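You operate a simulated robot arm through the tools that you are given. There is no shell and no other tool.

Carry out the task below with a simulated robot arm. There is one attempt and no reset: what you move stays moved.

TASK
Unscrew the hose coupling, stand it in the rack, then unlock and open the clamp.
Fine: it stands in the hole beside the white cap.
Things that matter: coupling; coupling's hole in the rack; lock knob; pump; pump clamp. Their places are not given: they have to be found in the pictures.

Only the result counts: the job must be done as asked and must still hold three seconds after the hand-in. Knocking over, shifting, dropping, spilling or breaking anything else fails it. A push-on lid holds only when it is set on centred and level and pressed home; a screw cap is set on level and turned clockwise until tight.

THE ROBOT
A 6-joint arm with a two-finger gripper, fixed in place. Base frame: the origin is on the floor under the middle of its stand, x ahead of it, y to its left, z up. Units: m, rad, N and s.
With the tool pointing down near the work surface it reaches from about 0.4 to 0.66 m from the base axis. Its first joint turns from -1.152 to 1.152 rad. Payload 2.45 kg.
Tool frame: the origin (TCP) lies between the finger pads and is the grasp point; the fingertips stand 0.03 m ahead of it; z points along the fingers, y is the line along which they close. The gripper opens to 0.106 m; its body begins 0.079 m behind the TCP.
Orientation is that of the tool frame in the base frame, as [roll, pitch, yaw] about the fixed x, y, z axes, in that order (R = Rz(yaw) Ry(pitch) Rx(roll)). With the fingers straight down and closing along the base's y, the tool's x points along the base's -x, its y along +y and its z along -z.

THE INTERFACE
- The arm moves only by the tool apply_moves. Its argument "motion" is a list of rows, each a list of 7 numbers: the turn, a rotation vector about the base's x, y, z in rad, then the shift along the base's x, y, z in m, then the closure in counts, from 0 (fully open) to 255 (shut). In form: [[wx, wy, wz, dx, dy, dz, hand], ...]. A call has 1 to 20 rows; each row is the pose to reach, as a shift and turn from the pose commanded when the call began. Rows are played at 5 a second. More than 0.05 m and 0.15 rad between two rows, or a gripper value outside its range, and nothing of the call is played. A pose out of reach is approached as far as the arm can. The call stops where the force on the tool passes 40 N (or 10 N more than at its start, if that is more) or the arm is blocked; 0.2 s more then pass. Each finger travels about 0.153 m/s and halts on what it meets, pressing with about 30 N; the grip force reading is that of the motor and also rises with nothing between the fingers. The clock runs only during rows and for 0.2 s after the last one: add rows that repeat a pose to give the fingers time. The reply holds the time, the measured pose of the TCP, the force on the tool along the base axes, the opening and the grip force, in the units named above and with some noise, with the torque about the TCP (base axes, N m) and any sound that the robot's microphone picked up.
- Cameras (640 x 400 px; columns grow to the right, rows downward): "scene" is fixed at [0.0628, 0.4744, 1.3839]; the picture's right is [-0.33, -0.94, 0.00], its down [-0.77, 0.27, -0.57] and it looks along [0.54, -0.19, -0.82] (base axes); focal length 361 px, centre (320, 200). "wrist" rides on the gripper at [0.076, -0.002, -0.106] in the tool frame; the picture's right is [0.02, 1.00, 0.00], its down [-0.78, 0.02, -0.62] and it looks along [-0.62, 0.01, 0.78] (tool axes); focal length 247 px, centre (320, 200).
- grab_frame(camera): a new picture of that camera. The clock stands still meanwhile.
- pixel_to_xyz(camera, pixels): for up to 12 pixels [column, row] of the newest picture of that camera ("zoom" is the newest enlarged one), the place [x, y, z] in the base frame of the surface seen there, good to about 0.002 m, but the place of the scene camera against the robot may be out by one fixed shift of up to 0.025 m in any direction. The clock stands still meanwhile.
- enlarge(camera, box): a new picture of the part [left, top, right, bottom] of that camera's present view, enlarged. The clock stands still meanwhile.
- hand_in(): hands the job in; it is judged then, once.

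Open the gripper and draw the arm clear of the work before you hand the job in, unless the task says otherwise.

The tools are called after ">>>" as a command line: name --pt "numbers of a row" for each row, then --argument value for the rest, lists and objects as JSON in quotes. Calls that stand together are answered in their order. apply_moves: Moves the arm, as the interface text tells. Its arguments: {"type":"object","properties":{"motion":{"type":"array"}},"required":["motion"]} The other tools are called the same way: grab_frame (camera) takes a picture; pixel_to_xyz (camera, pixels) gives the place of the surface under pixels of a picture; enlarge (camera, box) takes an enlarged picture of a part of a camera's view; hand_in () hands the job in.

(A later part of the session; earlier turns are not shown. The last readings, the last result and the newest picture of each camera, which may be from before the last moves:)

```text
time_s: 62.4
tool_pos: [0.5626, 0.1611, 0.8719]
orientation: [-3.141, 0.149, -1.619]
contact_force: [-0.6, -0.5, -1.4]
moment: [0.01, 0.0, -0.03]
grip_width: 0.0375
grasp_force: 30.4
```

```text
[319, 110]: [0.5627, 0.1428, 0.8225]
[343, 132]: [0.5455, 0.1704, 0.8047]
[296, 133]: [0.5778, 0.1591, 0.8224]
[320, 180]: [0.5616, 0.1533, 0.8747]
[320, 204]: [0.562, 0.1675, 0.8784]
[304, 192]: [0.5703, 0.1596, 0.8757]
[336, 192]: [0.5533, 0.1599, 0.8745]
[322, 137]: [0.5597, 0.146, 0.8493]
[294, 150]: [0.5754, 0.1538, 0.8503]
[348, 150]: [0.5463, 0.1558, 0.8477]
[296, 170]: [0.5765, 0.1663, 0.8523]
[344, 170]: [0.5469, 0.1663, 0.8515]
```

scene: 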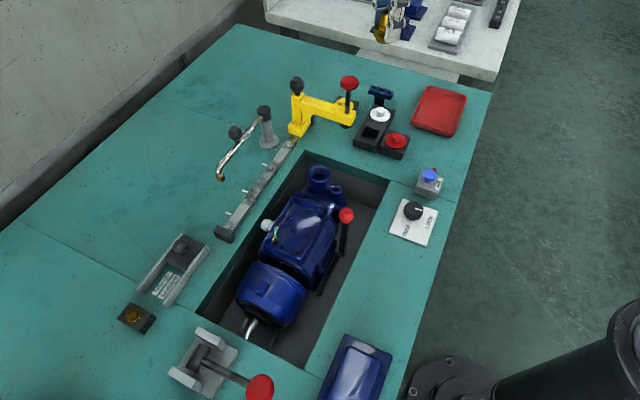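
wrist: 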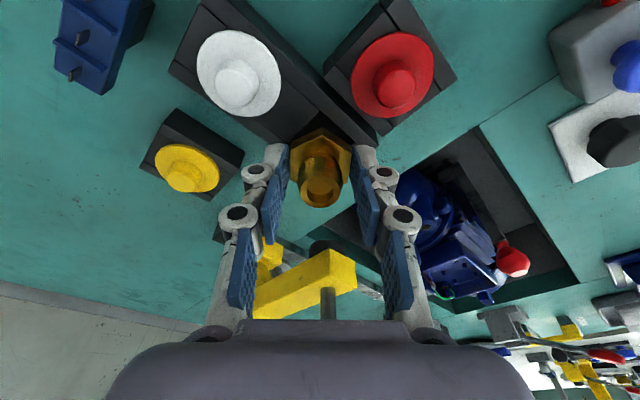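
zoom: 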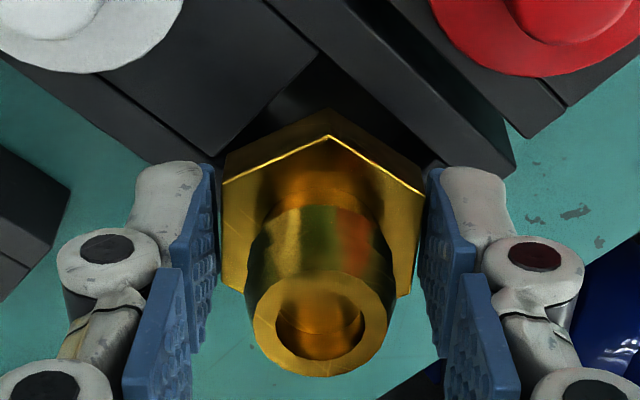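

The stub's centre works out at (0.5618,0.1665), within 1 mm of the hole centre. I lower 13 mm in small steps and watch the force.

>>> apply_moves --pt "0 0 0 -0.0005 0.0003 -0.003 255" --pt "0 0 0 -0.0005 0.0003 -0.006 255" --pt "0 0 0 -0.0005 0.0003 -0.008 255" --pt "0 0 0 -0.0005 0.0003 -0.01 255" --pt "0 0 0 -0.0005 0.0003 -0.01 255"

>>> enlarge --camera "wrist" --box '[275, 95, 365, 215]'

>>> enlarge --camera "scene" --box '[330, 50, 430, 160]'

```text
time_s: 63.6
tool_pos: [0.5609, 0.1628, 0.8607]
orientation: [-3.14, 0.15, -1.617]
contact_force: [0.1, -0.5, -0.7]
moment: [0.03, 0.02, -0.04]
grip_width: 0.0376
grasp_force: 30.6
```

```text
3.33 times, centred on (320, 155) of wrist
```

zoom: 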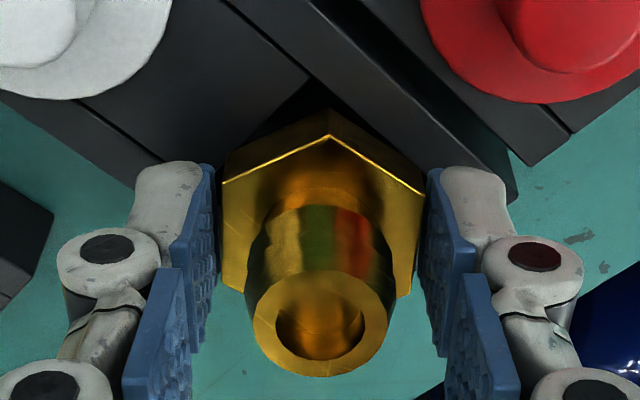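

```text
3.64 times, centred on (380, 105) of scene
```

zoom: 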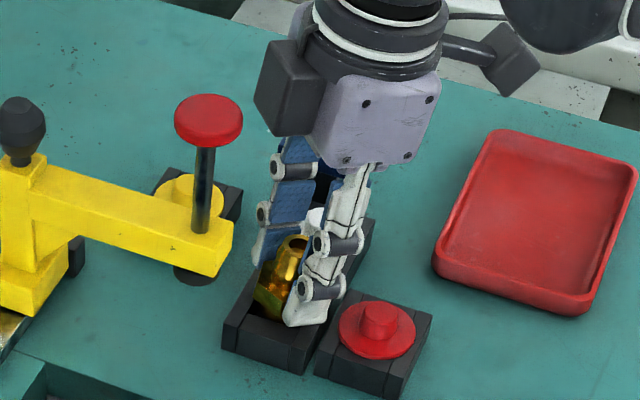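

No contact force yet and the stub is entering the hole. I continue down 5 mm more in 1 mm steps.

>>> apply_moves --pt "0 0 0 0 0 -0.001 255" --pt "0 0 0 0 0 -0.002 255" --pt "0 0 0 0 0 -0.003 255" --pt "0 0 0 0 0 -0.004 255" --pt "0 0 0 0 0 -0.0045 255" --pt "0 0 0 0 0 -0.0045 255"

>>> enlarge --camera "wrist" --box '[275, 95, 365, 215]'

>>> enlarge --camera "scene" --box '[345, 70, 415, 150]'

```text
time_s: 65.0
tool_pos: [0.5601, 0.162, 0.8565]
orientation: [3.141, 0.152, -1.618]
contact_force: [0.4, -0.7, 18.2]
moment: [-0.24, 0.02, 0.01]
grip_width: 0.0375
grasp_force: 29.6
```

```text
3.33 times, centred on (320, 155) of wrist
```

zoom: 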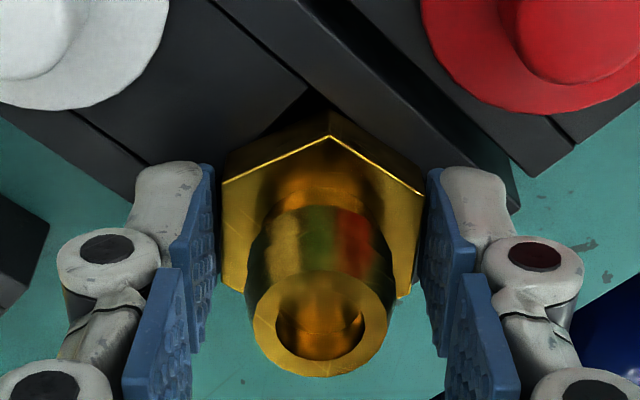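

```text
5.00 times, centred on (380, 110) of scene
```

zoom: 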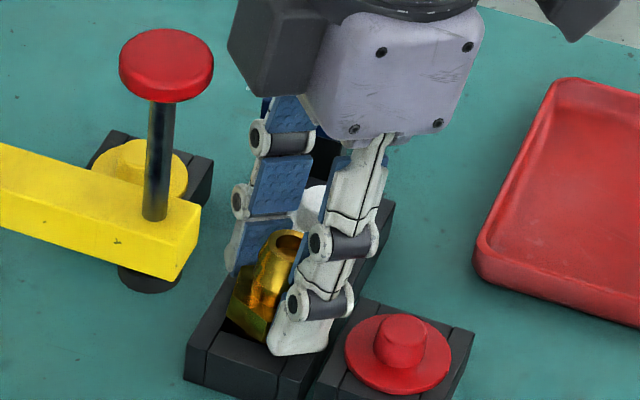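

Contact: 18 N at TCP z 0.8565 — the hex's lower edge is on the rim. I relieve the press by 1.5 mm while taking off 0.06 rad of the lean, so the coupling has less to settle.

>>> apply_moves --pt "0 0 0 0 0 0.0015 255" --pt "-0.03 0.0014 0 0 0.001 0.001 255" --pt "-0.06 0.0028 0 0 0.002 0.0005 255" --pt "-0.06 0.0028 0 0 0.002 0.0005 255"

>>> enlarge --camera "scene" --box '[345, 50, 415, 150]'

```text
time_s: 66.0
tool_pos: [0.5606, 0.1639, 0.8578]
orientation: [-3.14, 0.087, -1.617]
contact_force: [0.6, 0.3, -1.2]
moment: [0.01, -0.04, 0.01]
grip_width: 0.0374
grasp_force: 29.9
```

```text
4.00 times, centred on (380, 100) of scene
```

zoom: 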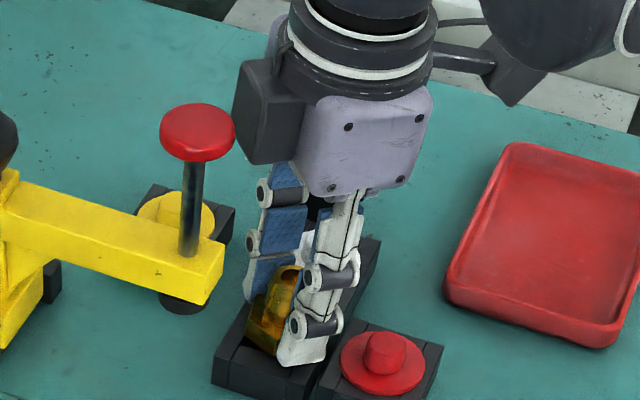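

No contact and still some gap to the knob. I lower 2 mm for a light seat.

>>> apply_moves --pt "0 0 0 0 0 -0.001 255" --pt "0 0 0 0 0 -0.002 255" --pt "0 0 0 0 0 -0.002 255"

```text
time_s: 66.8
tool_pos: [0.5609, 0.1649, 0.8562]
orientation: [-3.141, 0.091, -1.619]
contact_force: [-0.6, 0.1, 20.9]
moment: [-0.32, 0.04, 0.02]
grip_width: 0.0375
grasp_force: 30.1
```

Firm contact at 21 N, so I back off 1.2 mm and then open the fingers slowly to let the coupling settle upright.

>>> apply_moves --pt "0 0 0 0 0 0.0012 255" --pt "0 0 0 0 0 0.0012 255" --pt "0 0 0 0 0 0.0012 155" --pt "0 0 0 0 0 0.0012 145" --pt "0 0 0 0 0 0.0012 135" --pt "0 0 0 0 0 0.0012 130" --pt "0 0 0 0 0 0.0012 130"

>>> grab_frame --camera "wrist"

>>> enlarge --camera "wrist" --box '[265, 95, 375, 215]'

>>> enlarge --camera "scene" --box '[345, 70, 415, 150]'

```text
time_s: 68.4
tool_pos: [0.5626, 0.1652, 0.8561]
orientation: [3.141, 0.092, -1.618]
contact_force: [0.1, 0.3, -0.1]
moment: [0.01, 0.01, 0.01]
grip_width: 0.0521
grasp_force: 0.1
```

```text
taken
```

wrist: 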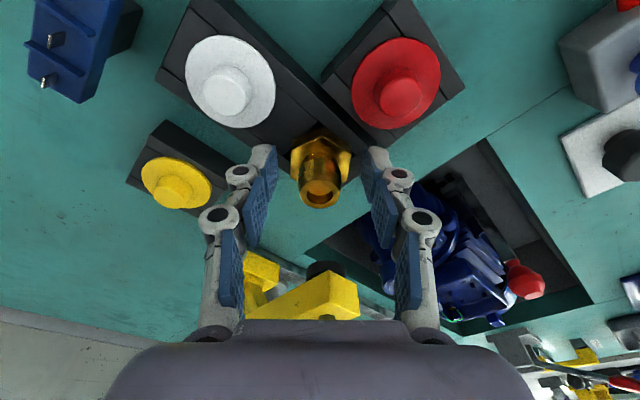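

```text
3.33 times, centred on (320, 155) of wrist
```

zoom: 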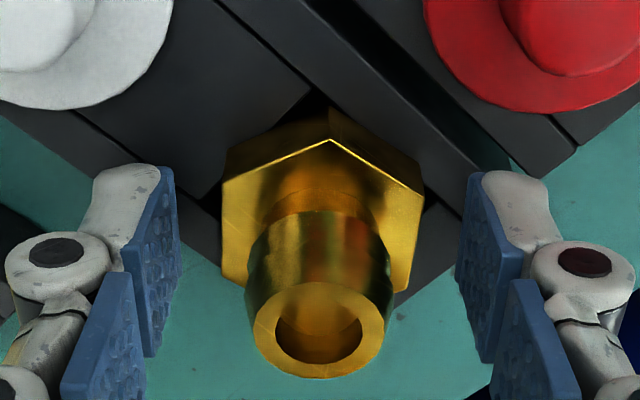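

```text
5.00 times, centred on (380, 110) of scene
```

zoom: 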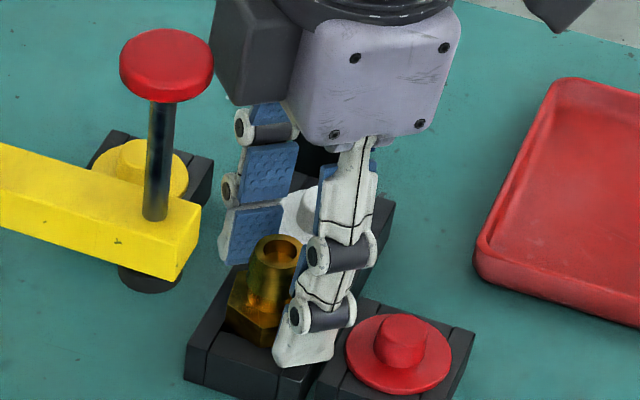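

The coupling has settled in the hole and the fingers are free of it. I rise straight up clear of the crane knob.

>>> apply_moves --pt "0 0 0 0 0 0.02 130" --pt "0 0 0 0 -0.002 0.05 130" --pt "0 0 0 0 -0.004 0.08 130" --pt "0 0 0 0 -0.006 0.11 130" --pt "0 0 0 0 -0.006 0.15 130" --pt "0 0 0 0 -0.006 0.18 130" --pt "0 0 0 0 -0.006 0.18 130"

>>> grab_frame --camera "wrist"

>>> enlarge --camera "scene" --box '[345, 80, 415, 160]'

>>> enlarge --camera "wrist" --box '[260, 20, 380, 140]'

```text
time_s: 70.0
tool_pos: [0.5609, 0.158, 1.0369]
orientation: [-3.141, 0.09, -1.618]
contact_force: [-0.8, 0.1, 0.6]
moment: [0.02, -0.01, 0.0]
grip_width: 0.052
grasp_force: 0.1
```

```text
taken
```

wrist: 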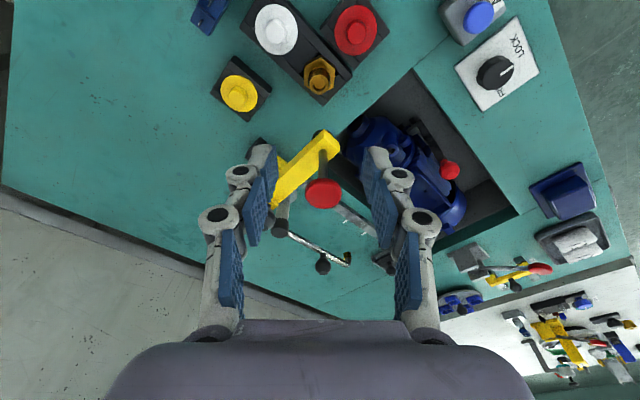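

```text
5.00 times, centred on (380, 120) of scene
```

zoom: 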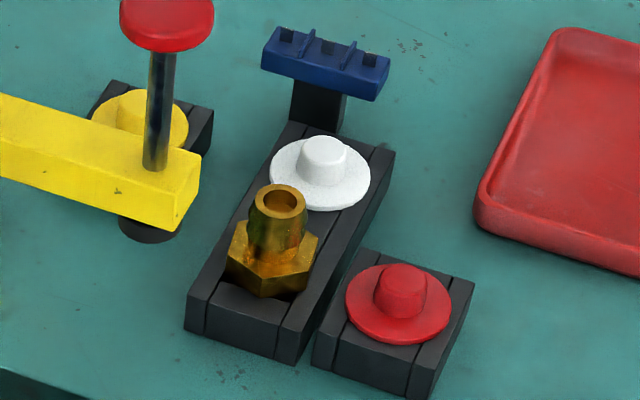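

```text
3.33 times, centred on (320, 80) of wrist
```

zoom: 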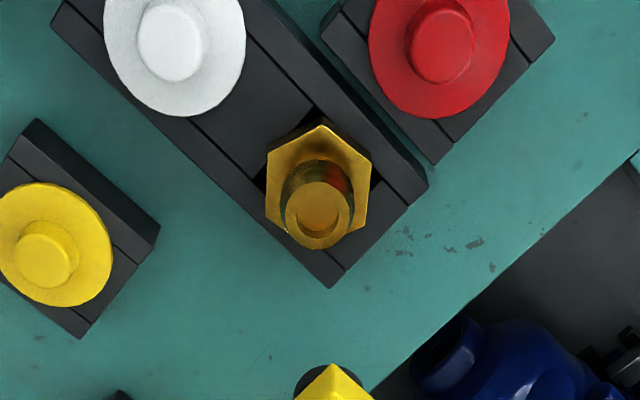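

The coupling stands in the hole next to the white cap. I check that it is level and at the expected height.

>>> pixel_to_xyz --camera "zoom" --pixels '[[318, 190], [318, 240], [292, 215], [344, 215], [322, 130], [272, 155], [364, 158], [275, 222], [362, 222], [320, 105], [255, 200], [378, 190]]'

```text
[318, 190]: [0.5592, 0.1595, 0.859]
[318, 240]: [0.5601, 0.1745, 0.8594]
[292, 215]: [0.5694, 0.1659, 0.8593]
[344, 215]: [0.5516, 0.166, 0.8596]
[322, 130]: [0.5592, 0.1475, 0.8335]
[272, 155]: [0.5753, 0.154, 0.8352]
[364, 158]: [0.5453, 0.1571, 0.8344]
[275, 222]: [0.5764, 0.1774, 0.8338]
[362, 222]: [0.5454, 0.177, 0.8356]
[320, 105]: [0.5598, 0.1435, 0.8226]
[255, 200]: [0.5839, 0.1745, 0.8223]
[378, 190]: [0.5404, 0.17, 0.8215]
```

The coupling is level (spigot top 0.859 all round) and seated on the rim. I straighten the tool, then yaw back and move toward the lock knob.

>>> apply_moves --pt "-0.045 0.002 0 0 0 0.01 130" --pt "-0.09 0.004 0 0 0 0.02 130" --pt "-0.09 0.004 0 0 0 0.02 130"

>>> apply_moves --pt "0 0 -0.1 -0.015 0 0 100" --pt "0 0 -0.24 -0.03 0 0 90" --pt "0 0 -0.38 -0.045 0 0 90" --pt "0 0 -0.52 -0.06 0 0 90" --pt "0 0 -0.66 -0.075 0 0 90" --pt "0 0 -0.8 -0.09 0 0 90" --pt "0 0 -0.94 -0.105 0 0 90" --pt "0 0 -1.08 -0.12 0.003 0 90" --pt "0 0 -1.22 -0.135 0.006 0 90" --pt "0 0 -1.36 -0.15 0.01 0 90" --pt "0 0 -1.5 -0.16 0.014 0 90" --pt "0 0 -1.525 -0.16 0.014 0 90" --pt "0 0 -1.525 -0.16 0.014 0 90"

>>> grab_frame --camera "wrist"

>>> enlarge --camera "wrist" --box '[260, 0, 380, 120]'

```text
time_s: 70.8
tool_pos: [0.5615, 0.1581, 1.057]
orientation: [3.141, -0.001, -1.619]
contact_force: [-0.2, 0.9, -0.2]
moment: [0.01, 0.02, -0.02]
grip_width: 0.0518
grasp_force: 0.1
```

```text
time_s: 73.6
tool_pos: [0.3992, 0.1731, 1.0553]
orientation: [3.141, -0.002, 3.138]
contact_force: [-0.4, 0.5, -0.5]
moment: [-0.03, 0.0, -0.02]
grip_width: 0.0685
grasp_force: 0.0
```

```text
taken
```

wrist: 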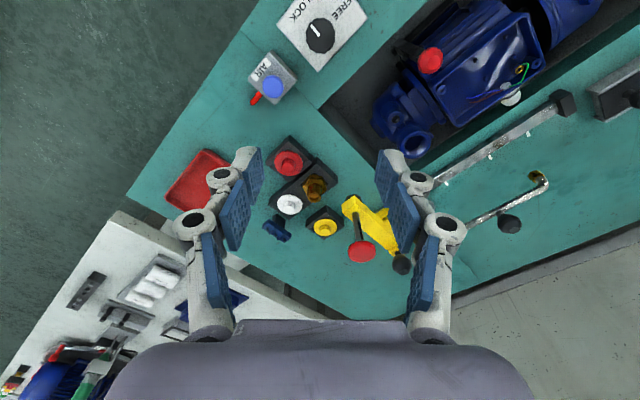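

```text
3.33 times, centred on (320, 60) of wrist
```

zoom: 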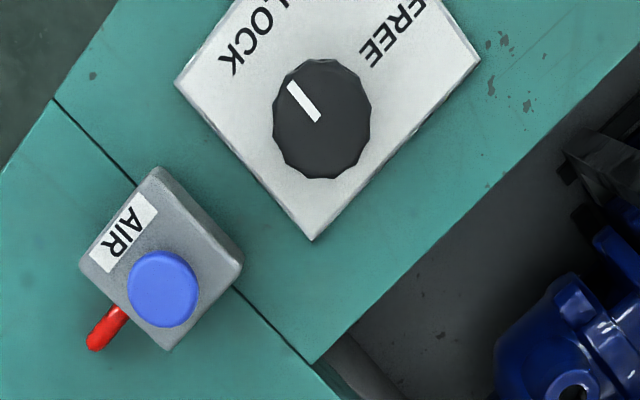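

The knob is round (zoom centre about 320,118), pointer toward LOCK. I read its position and size.

>>> pixel_to_xyz --camera "zoom" --pixels '[[322, 110], [278, 112], [366, 112], [322, 65], [322, 150], [322, 172], [270, 40], [400, 40], [313, 235], [165, 290], [300, 180], [240, 265]]'

>>> apply_moves --pt "0 0 0 -0.02 0 -0.03 60" --pt "0 0 0 -0.04 0 -0.06 60" --pt "0 0 0 -0.052 0 -0.09 60" --pt "0 0 0 -0.052 0 -0.12 60" --pt "0 0 0 -0.052 0 -0.12 60"

>>> grab_frame --camera "wrist"

>>> grab_frame --camera "scene"

```text
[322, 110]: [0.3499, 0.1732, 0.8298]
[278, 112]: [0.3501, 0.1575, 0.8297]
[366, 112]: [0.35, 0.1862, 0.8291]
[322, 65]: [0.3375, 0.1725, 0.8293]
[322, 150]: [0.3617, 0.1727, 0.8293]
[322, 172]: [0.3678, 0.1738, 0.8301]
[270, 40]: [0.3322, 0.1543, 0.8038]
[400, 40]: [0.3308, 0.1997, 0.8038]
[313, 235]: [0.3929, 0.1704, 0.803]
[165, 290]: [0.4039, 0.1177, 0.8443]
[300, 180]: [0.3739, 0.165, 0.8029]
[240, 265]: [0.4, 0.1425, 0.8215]
```

```text
time_s: 74.8
tool_pos: [0.3477, 0.1723, 0.9361]
orientation: [3.141, 0.002, 3.14]
contact_force: [-0.9, -0.8, 0.0]
moment: [0.04, 0.0, 0.0]
grip_width: 0.081
grasp_force: 0.0
```

```text
taken
```

wrist: 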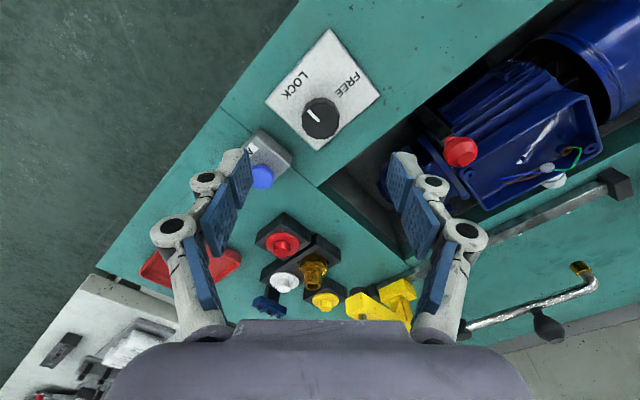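

```text
taken
```

scene: 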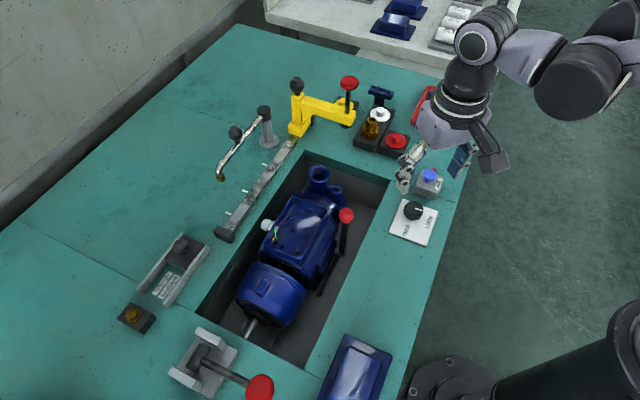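

The tool is vertical above the knob at (0.348,0.172,0.936). I check the AIR box corner and the knob outline again before going lower.

>>> enlarge --camera "wrist" --box '[230, 30, 410, 210]'

>>> pixel_to_xyz --camera "wrist" --pixels '[[259, 131], [291, 160], [262, 178], [320, 99], [320, 134], [303, 118], [337, 118], [320, 117], [330, 30], [380, 97]]'

```text
2.22 times, centred on (320, 120) of wrist
```

zoom: 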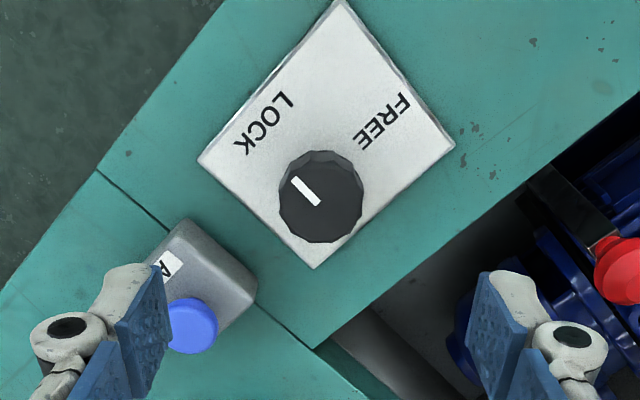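

```text
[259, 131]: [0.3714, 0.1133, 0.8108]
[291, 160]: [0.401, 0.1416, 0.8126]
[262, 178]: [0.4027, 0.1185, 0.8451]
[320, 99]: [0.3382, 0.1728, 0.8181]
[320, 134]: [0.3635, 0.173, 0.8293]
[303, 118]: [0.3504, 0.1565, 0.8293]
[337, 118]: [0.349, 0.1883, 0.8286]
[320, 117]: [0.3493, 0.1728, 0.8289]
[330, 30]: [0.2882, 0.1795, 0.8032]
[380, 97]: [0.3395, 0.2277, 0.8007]
```

Knob centre is (0.3508,0.1725), radius 0.016, top z 0.829. I narrow the fingers to about 0.052 m and descend to TCP z about 0.847.

>>> apply_moves --pt "0 0 0 0.003 0 -0.02 130" --pt "0 0 0 0.003 0 -0.04 130" --pt "0 0 0 0.003 0 -0.06 130" --pt "0 0 0 0.003 0 -0.075 130" --pt "0 0 0 0.003 0 -0.075 130"

>>> grab_frame --camera "wrist"

>>> enlarge --camera "wrist" --box '[240, 80, 400, 220]'

>>> enlarge --camera "scene" --box '[360, 130, 480, 260]'

```text
time_s: 76.0
tool_pos: [0.3502, 0.1735, 0.8606]
orientation: [-3.141, 0.0, 3.14]
contact_force: [-0.4, -1.0, -0.4]
moment: [-0.02, 0.03, 0.01]
grip_width: 0.0519
grasp_force: 0.1
```

```text
taken
```

wrist: 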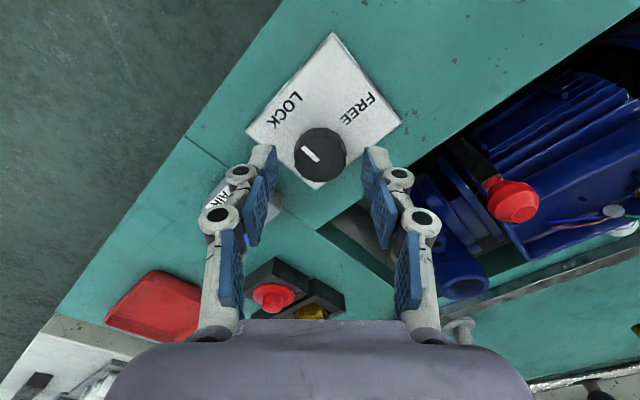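

```text
2.86 times, centred on (320, 150) of wrist
```

zoom: 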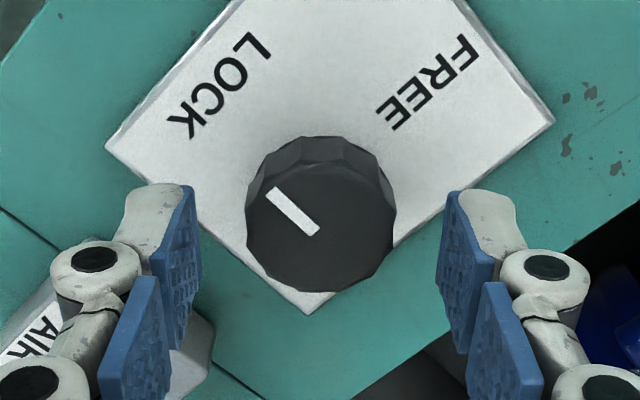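

```text
3.08 times, centred on (420, 195) of scene
```

zoom: 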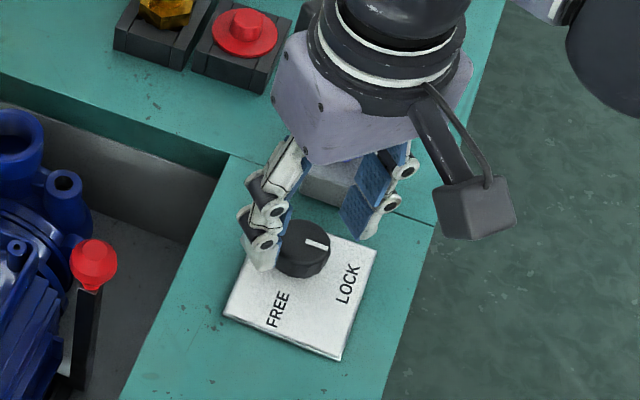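

The knob sits between the pads (zoom 247–396, pads 195/440). I read its centre at this closer range.

>>> pixel_to_xyz --camera "zoom" --pixels '[[321, 285], [321, 168], [252, 222], [390, 222], [321, 215], [300, 250], [345, 190]]'

>>> apply_moves --pt "0 0 0 0 0 0 130"

```text
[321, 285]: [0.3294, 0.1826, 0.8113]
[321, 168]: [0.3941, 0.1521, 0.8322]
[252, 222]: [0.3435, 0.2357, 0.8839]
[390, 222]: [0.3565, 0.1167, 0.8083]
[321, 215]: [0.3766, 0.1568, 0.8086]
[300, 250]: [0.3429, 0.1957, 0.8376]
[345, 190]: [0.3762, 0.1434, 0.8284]
```

```text
time_s: 76.4
tool_pos: [0.3509, 0.1731, 0.8618]
orientation: [-3.141, -0.001, 3.138]
contact_force: [0.2, -0.7, 0.0]
moment: [0.03, 0.0, 0.01]
grip_width: 0.0521
grasp_force: 0.2
```

That zoom was the scene one, so those numbers don't apply. I query the wrist picture directly at the matching pixels.

>>> pixel_to_xyz --camera "wrist" --pixels '[[320, 179], [320, 140], [297, 158], [344, 158], [320, 155], [320, 137], [320, 130]]'

```text
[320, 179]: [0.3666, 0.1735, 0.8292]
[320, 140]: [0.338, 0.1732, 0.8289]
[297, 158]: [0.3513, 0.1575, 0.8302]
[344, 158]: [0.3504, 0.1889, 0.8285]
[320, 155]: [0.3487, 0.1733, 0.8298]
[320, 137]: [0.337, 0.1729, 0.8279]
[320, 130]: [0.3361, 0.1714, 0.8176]
```

Knob centre is (0.352,0.1732), the tool at (0.3505,0.1733). I lower 14 mm with a 1.3 mm x correction and close on the knob.

>>> apply_moves --pt "0 0 0 0.0013 0 -0.007 130" --pt "0 0 0 0.0013 0 -0.014 130" --pt "0 0 0 0.0013 0 -0.014 170" --pt "0 0 0 0.0013 0 -0.014 220" --pt "0 0 0 0.0013 0 -0.014 255" --pt "0 0 0 0.0013 0 -0.014 255"

>>> enlarge --camera "wrist" --box '[240, 80, 400, 220]'

```text
time_s: 77.8
tool_pos: [0.3525, 0.173, 0.8473]
orientation: [-3.141, 0.0, 3.139]
contact_force: [1.1, -0.9, -2.1]
moment: [-0.04, 0.11, 0.01]
grip_width: 0.032
grasp_force: 45.1
```

```text
2.86 times, centred on (320, 150) of wrist
```

zoom: 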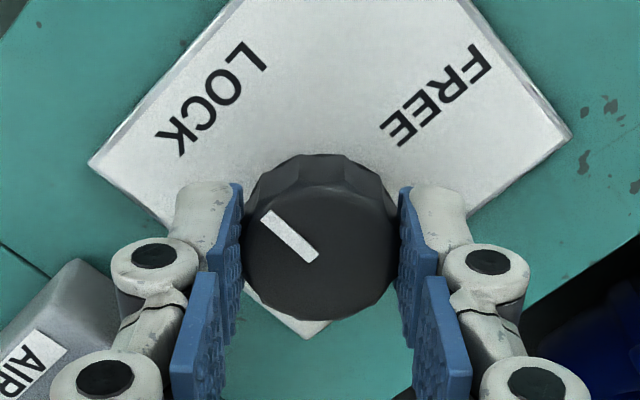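

The knob is gripped (0.032 m). I turn it clockwise (negative z) by 0.8 rad and watch the pointer.

>>> apply_moves --pt "0 0 -0.1 0 0 0 255" --pt "0 0 -0.2 0 0 0 255" --pt "0 0 -0.3 0 0 0 255" --pt "0 0 -0.4 0 0 0 255" --pt "0 0 -0.5 0 0 0 255" --pt "0 0 -0.6 0 0 0 255" --pt "0 0 -0.7 0 0 0 255" --pt "0 0 -0.8 0 0 0 255" --pt "0 0 -0.8 0 0 0 255"

>>> enlarge --camera "wrist" --box '[220, 60, 420, 240]'

>>> enlarge --camera "scene" --box '[360, 150, 480, 260]'

```text
time_s: 79.8
tool_pos: [0.3518, 0.1728, 0.8478]
orientation: [3.14, -0.001, 2.339]
contact_force: [-2.6, 15.4, 18.9]
moment: [0.24, -0.15, 0.02]
grip_width: 0.0322
grasp_force: 44.8
```

```text
2.22 times, centred on (320, 150) of wrist
```

zoom: 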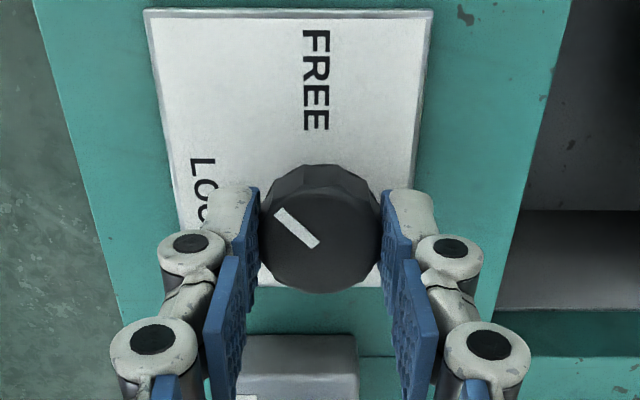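

```text
3.64 times, centred on (420, 205) of scene
```

zoom: 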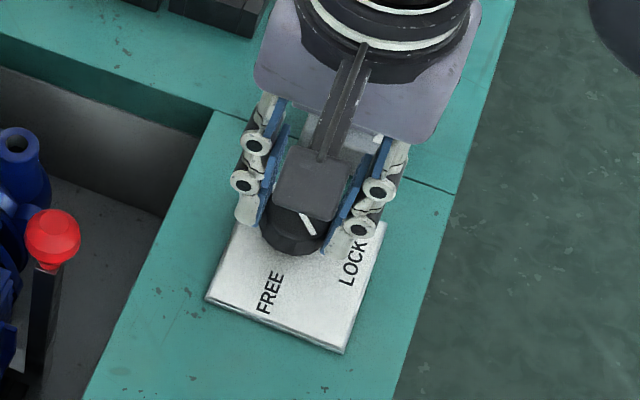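

The pointer turns with the fingers and is about halfway. I relieve the side load by following it about 1.5 mm, then turn the rest.

>>> apply_moves --pt "0 0 0 0 0.0008 0.0008 255" --pt "0 0 0 0 0.0015 0.0015 255" --pt "0 0 0 0 0.0015 0.0015 255"

>>> apply_moves --pt "0 0 -0.1 0 0 0 255" --pt "0 0 -0.2 0 0 0 255" --pt "0 0 -0.3 0 0 0 255" --pt "0 0 -0.4 0 0 0 255" --pt "0 0 -0.5 0 0 0 255" --pt "0 0 -0.6 0 0 0 255" --pt "0 0 -0.7 0 0 0 255" --pt "0 0 -0.77 0 0 0 255" --pt "0 0 -0.77 0 0 0 255"

>>> enlarge --camera "wrist" --box '[220, 60, 420, 240]'

>>> enlarge --camera "scene" --box '[360, 150, 480, 260]'

```text
time_s: 80.6
tool_pos: [0.3533, 0.1733, 0.8475]
orientation: [-3.141, 0.0, 2.34]
contact_force: [-4.7, 3.6, -31.7]
moment: [0.19, 0.17, 0.0]
grip_width: 0.032
grasp_force: 44.5
```

```text
time_s: 82.6
tool_pos: [0.3529, 0.1736, 0.8497]
orientation: [-3.141, 0.001, 1.57]
contact_force: [2.0, -0.4, -21.2]
moment: [-0.78, -0.03, 0.08]
grip_width: 0.0321
grasp_force: 44.8
```

```text
2.22 times, centred on (320, 150) of wrist
```

zoom: 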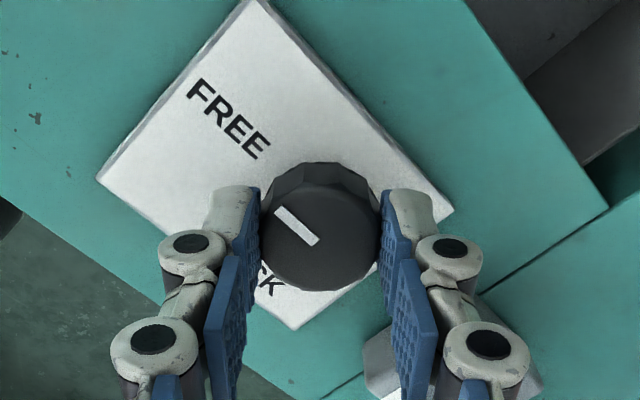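

```text
3.64 times, centred on (420, 205) of scene
```

zoom: 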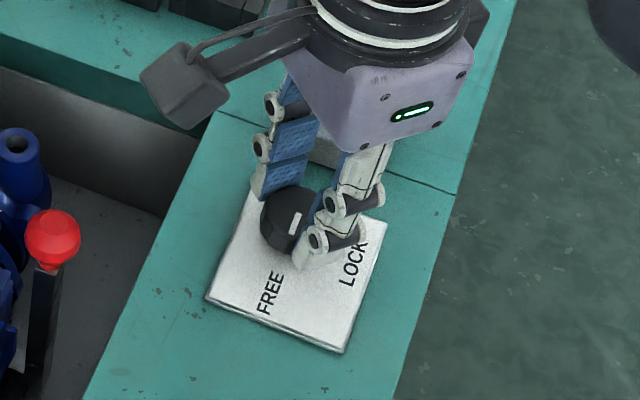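

The pointer now points at FREE. The tool pulls up 21 N, so I lower 1.2 mm to relieve it, and nudge a little further clockwise to feel for the stop.

>>> apply_moves --pt "0 0 0 0 0 -0.0007 255" --pt "0 0 0 0 0 -0.0012 255" --pt "0 0 0 0 0 -0.0012 255"

>>> apply_moves --pt "0 0 -0.05 0 0 0 255" --pt "0 0 -0.1 0 0 0 255" --pt "0 0 -0.1 0 0 0 255"

>>> enlarge --camera "wrist" --box '[220, 60, 420, 240]'

```text
time_s: 83.3
tool_pos: [0.3536, 0.1734, 0.8482]
orientation: [3.141, 0.001, 1.568]
contact_force: [-2.7, -2.4, 6.7]
moment: [0.45, -0.13, -0.01]
grip_width: 0.0315
grasp_force: 44.7
stopped in row 3: the force on the tool passed its limit at 44 N (the readings are from after the stop); the commanded pose is now the measured one
```

```text
time_s: 84.1
tool_pos: [0.354, 0.1735, 0.8493]
orientation: [3.141, 0.0, 1.469]
contact_force: [1.7, 0.0, 26.9]
moment: [-0.24, -0.1, 0.77]
grip_width: 0.0322
grasp_force: 44.9
```

```text
2.22 times, centred on (320, 150) of wrist
```

zoom: 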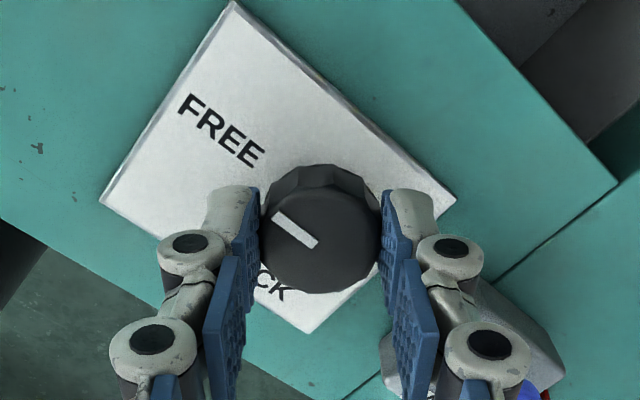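

Torque about z rose to 0.77 N m: the knob is at its FREE stop. I open the fingers here and rise.

>>> apply_moves --pt "0 0 0.03 0 0 0 255" --pt "0 0 0.03 0 0 0 130" --pt "0 0 0.03 0 0 0 130" --pt "0 0 0.03 0 0 0 130" --pt "0 0 0.03 0 0 0.03 130" --pt "0 0 0.03 0 0 0.06 130" --pt "0 0 0.03 0 0 0.09 130" --pt "0 0 0.03 0 0 0.12 130" --pt "0 0 0.03 0 0 0.12 130"

>>> grab_frame --camera "wrist"

>>> grab_frame --camera "scene"

>>> enlarge --camera "scene" --box '[360, 170, 460, 260]'

```text
time_s: 86.1
tool_pos: [0.3542, 0.174, 0.9687]
orientation: [3.14, 0.0, 1.498]
contact_force: [-0.4, 0.1, -0.4]
moment: [-0.01, -0.01, 0.04]
grip_width: 0.0521
grasp_force: 0.1
```

```text
taken
```

wrist: 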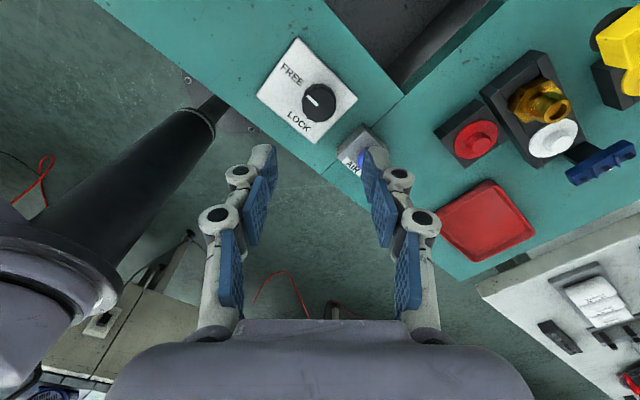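

```text
taken
```

scene: 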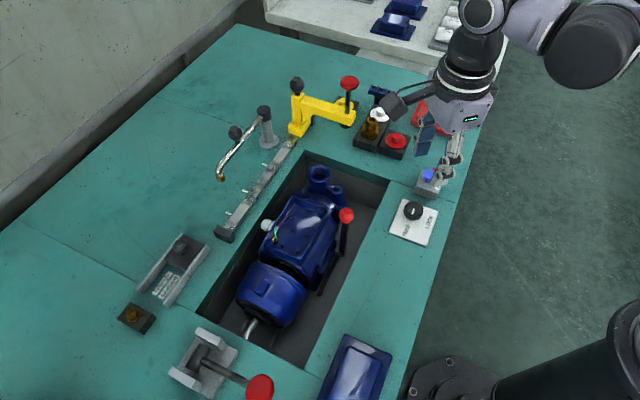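

```text
4.44 times, centred on (410, 215) of scene
```

zoom: 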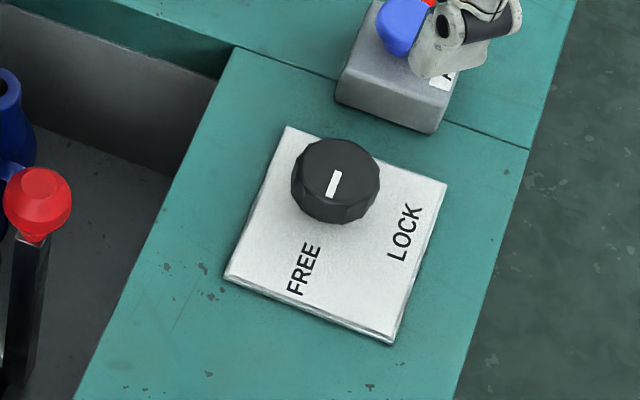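

The knob clearly points at FREE. Now I turn the tool back and move to look at the clamp lever with the red ball.

>>> apply_moves --pt "0 0 0.14 0 0 0.01 130" --pt "0 0 0.28 0 0.01 0.02 130" --pt "0 0 0.42 0 0.02 0.03 130" --pt "0 0 0.56 0 0.03 0.04 130" --pt "0 0 0.7 0 0.04 0.05 130" --pt "0 0 0.84 -0.01 0.05 0.05 130" --pt "0 0 0.98 -0.02 0.06 0.05 130" --pt "0 0 1.12 -0.03 0.07 0.05 130" --pt "0 0 1.26 -0.04 0.08 0.05 130" --pt "0 0 1.4 -0.05 0.09 0.05 130" --pt "0 0 1.54 -0.05 0.1 0.05 130" --pt "0 0 1.64 -0.05 0.11 0.05 130" --pt "0 0 1.64 -0.05 0.11 0.05 130"

>>> grab_frame --camera "wrist"

>>> enlarge --camera "wrist" --box '[260, 80, 420, 220]'

>>> enlarge --camera "scene" --box '[300, 190, 400, 280]'

```text
time_s: 88.9
tool_pos: [0.3052, 0.284, 1.0182]
orientation: [-3.141, 0.0, -3.14]
contact_force: [0.9, 0.1, -0.3]
moment: [-0.02, -0.01, 0.01]
grip_width: 0.0519
grasp_force: 0.0
```

```text
taken
```

wrist: 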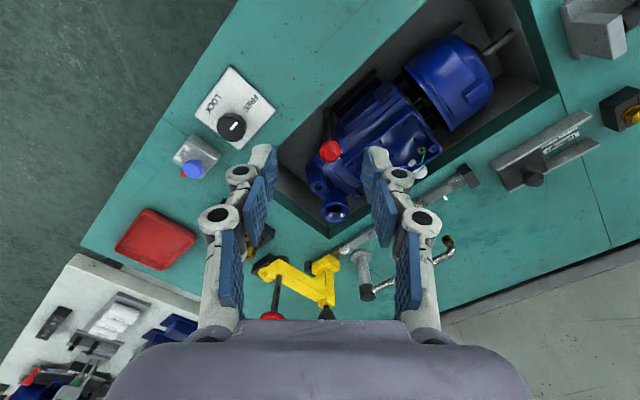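

```text
2.86 times, centred on (340, 150) of wrist
```

zoom: 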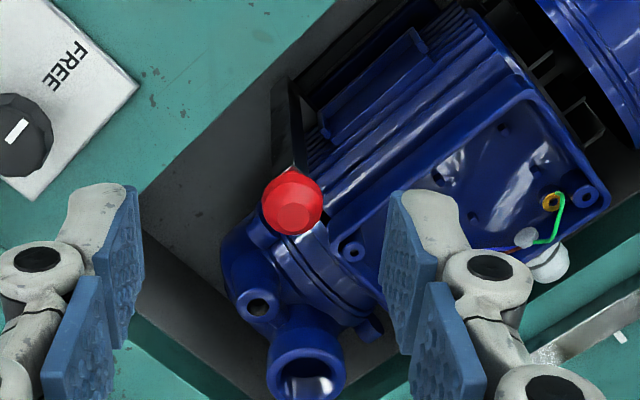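

```text
4.44 times, centred on (350, 235) of scene
```

zoom: 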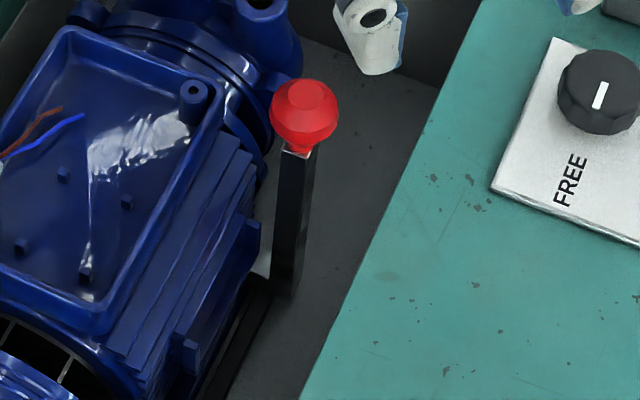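

I zoom further on the lever's foot in both views to understand its hinge.

>>> enlarge --camera "wrist" --box '[300, 60, 380, 160]'

>>> enlarge --camera "scene" --box '[310, 205, 370, 275]'

```text
4.00 times, centred on (340, 110) of wrist
```

zoom: 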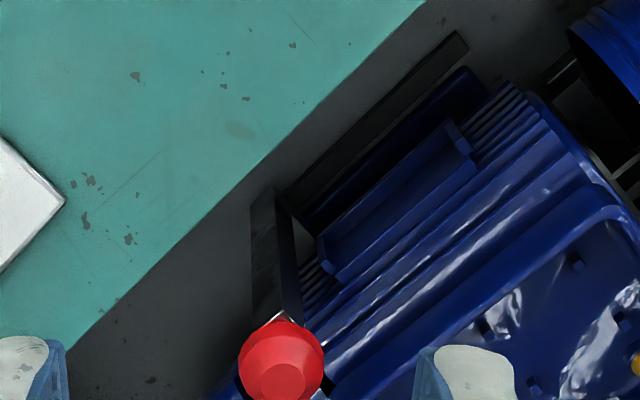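

```text
5.71 times, centred on (340, 240) of scene
```

zoom: 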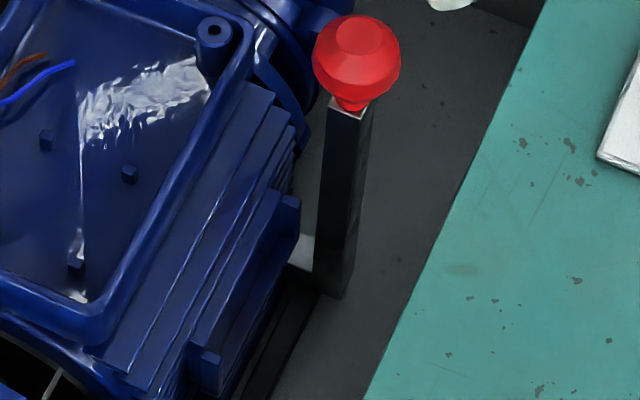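

A light-coloured pin shows near the lever's foot (zoom 305,252). I measure points along the lever, the pin, the rail and the pit walls.

>>> pixel_to_xyz --camera "zoom" --pixels '[[357, 40], [345, 140], [340, 200], [332, 280], [360, 200], [305, 252], [295, 262], [270, 360], [290, 320], [400, 250], [480, 170], [280, 240]]'

>>> enlarge --camera "wrist" --box '[300, 60, 380, 160]'

>>> pixel_to_xyz --camera "zoom" --pixels '[[280, 370], [265, 300], [262, 230], [262, 195], [285, 250], [308, 245], [315, 260], [320, 210], [400, 120], [460, 45], [295, 195], [290, 310]]'

```text
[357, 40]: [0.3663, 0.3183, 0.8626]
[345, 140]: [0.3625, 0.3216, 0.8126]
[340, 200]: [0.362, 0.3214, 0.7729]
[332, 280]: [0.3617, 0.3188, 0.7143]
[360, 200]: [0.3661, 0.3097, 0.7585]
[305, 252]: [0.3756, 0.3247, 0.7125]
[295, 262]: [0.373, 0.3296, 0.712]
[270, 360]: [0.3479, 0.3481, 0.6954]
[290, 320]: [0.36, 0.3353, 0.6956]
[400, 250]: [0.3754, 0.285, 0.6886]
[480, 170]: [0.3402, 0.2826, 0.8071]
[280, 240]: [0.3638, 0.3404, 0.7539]
```

```text
4.00 times, centred on (340, 110) of wrist
```

zoom: 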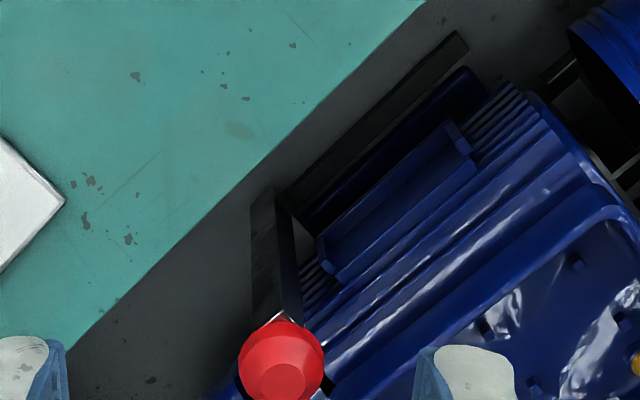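

```text
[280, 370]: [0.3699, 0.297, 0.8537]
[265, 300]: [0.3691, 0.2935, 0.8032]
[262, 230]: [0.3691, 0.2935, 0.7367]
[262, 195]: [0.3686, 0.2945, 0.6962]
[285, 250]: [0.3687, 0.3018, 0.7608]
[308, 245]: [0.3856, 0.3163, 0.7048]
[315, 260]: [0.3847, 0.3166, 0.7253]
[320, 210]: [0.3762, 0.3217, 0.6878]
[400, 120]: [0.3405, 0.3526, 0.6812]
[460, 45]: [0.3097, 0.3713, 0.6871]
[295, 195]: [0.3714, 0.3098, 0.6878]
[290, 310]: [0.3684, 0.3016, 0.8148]
```

The lever stands at about (0.369,0.295) with its ball at z 0.855; a light arm at z about 0.71 reaches toward the pump. I move to look along the gap beside the pump to see the hinge profile.

>>> apply_moves --pt "0 0 -0.13 -0.008 0.02 -0.02 130" --pt "0 0 -0.26 -0.016 0.04 -0.045 130" --pt "0 0 -0.39 -0.024 0.06 -0.07 130" --pt "0 0 -0.52 -0.032 0.08 -0.095 130" --pt "0 0 -0.65 -0.039 0.098 -0.115 130" --pt "0 0 -0.68 -0.039 0.098 -0.115 130" --pt "0 0 -0.68 -0.039 0.098 -0.115 130"

>>> grab_frame --camera "wrist"

>>> enlarge --camera "wrist" --box '[250, 60, 390, 200]'

```text
time_s: 90.5
tool_pos: [0.2637, 0.3811, 0.9032]
orientation: [-3.139, 0.0, 2.458]
contact_force: [-0.4, 0.3, -0.9]
moment: [-0.03, -0.01, -0.01]
grip_width: 0.052
grasp_force: 0.1
```

```text
taken
```

wrist: 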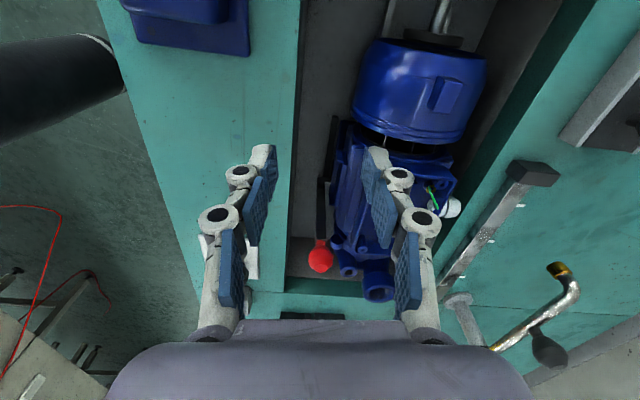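

```text
2.86 times, centred on (320, 130) of wrist
```

zoom: 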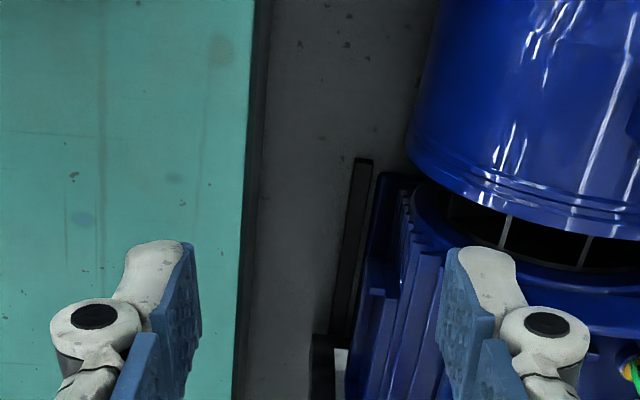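

Now the lever is seen along the gap (ball at 320,260, foot near 320,180). I zoom on it.

>>> enlarge --camera "wrist" --box '[285, 150, 365, 280]'

>>> pixel_to_xyz --camera "wrist" --pixels '[[320, 260], [321, 235], [321, 215], [321, 200], [321, 185], [330, 185], [330, 178], [295, 185], [288, 250], [300, 225], [315, 185], [310, 200]]'

```text
3.08 times, centred on (325, 215) of wrist
```

zoom: 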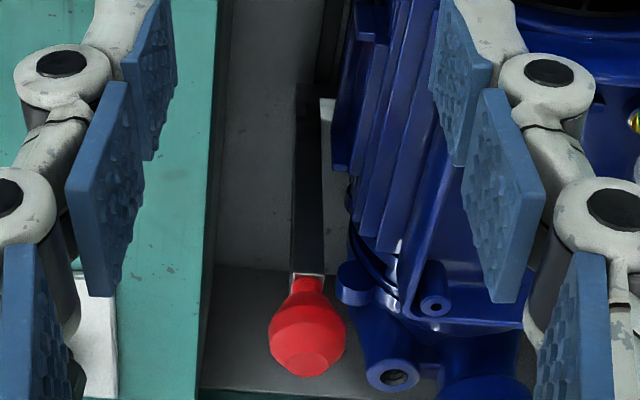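

```text
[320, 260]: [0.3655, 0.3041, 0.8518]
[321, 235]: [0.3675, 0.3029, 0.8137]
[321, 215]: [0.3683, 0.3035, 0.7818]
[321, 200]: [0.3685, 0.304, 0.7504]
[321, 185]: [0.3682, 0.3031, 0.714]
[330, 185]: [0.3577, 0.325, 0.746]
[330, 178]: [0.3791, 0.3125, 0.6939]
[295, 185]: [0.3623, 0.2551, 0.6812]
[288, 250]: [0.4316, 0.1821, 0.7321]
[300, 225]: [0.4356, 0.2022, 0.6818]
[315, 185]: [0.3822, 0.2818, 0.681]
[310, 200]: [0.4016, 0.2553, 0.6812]
```

I enlarge the lever's foot area much more (around 325,183).

>>> enlarge --camera "wrist" --box '[305, 165, 345, 205]'

>>> pixel_to_xyz --camera "zoom" --pixels '[[320, 100], [320, 200], [360, 120], [360, 160], [380, 200], [340, 60], [300, 150], [420, 200], [400, 150], [350, 200], [360, 240], [440, 120]]'

```text
10.00 times, centred on (325, 185) of wrist
```

zoom: 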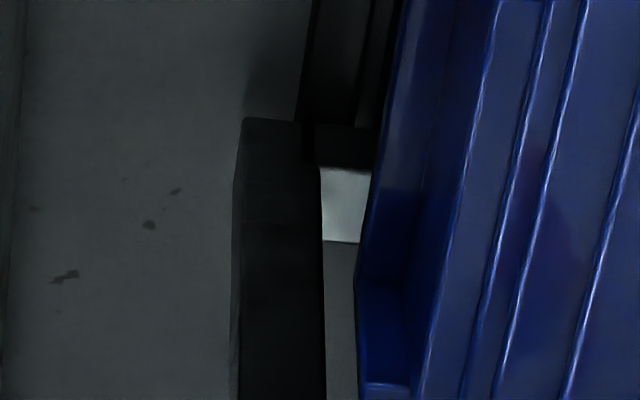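

```text
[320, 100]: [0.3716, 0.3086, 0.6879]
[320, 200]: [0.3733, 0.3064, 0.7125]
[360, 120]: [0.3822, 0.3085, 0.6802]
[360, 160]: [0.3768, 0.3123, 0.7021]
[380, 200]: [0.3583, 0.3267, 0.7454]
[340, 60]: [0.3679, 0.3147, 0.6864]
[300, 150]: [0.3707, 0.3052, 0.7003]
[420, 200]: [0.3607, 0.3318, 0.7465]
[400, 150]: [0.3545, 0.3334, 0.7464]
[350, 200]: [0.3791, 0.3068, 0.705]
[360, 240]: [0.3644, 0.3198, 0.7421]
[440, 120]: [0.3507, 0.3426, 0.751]
```

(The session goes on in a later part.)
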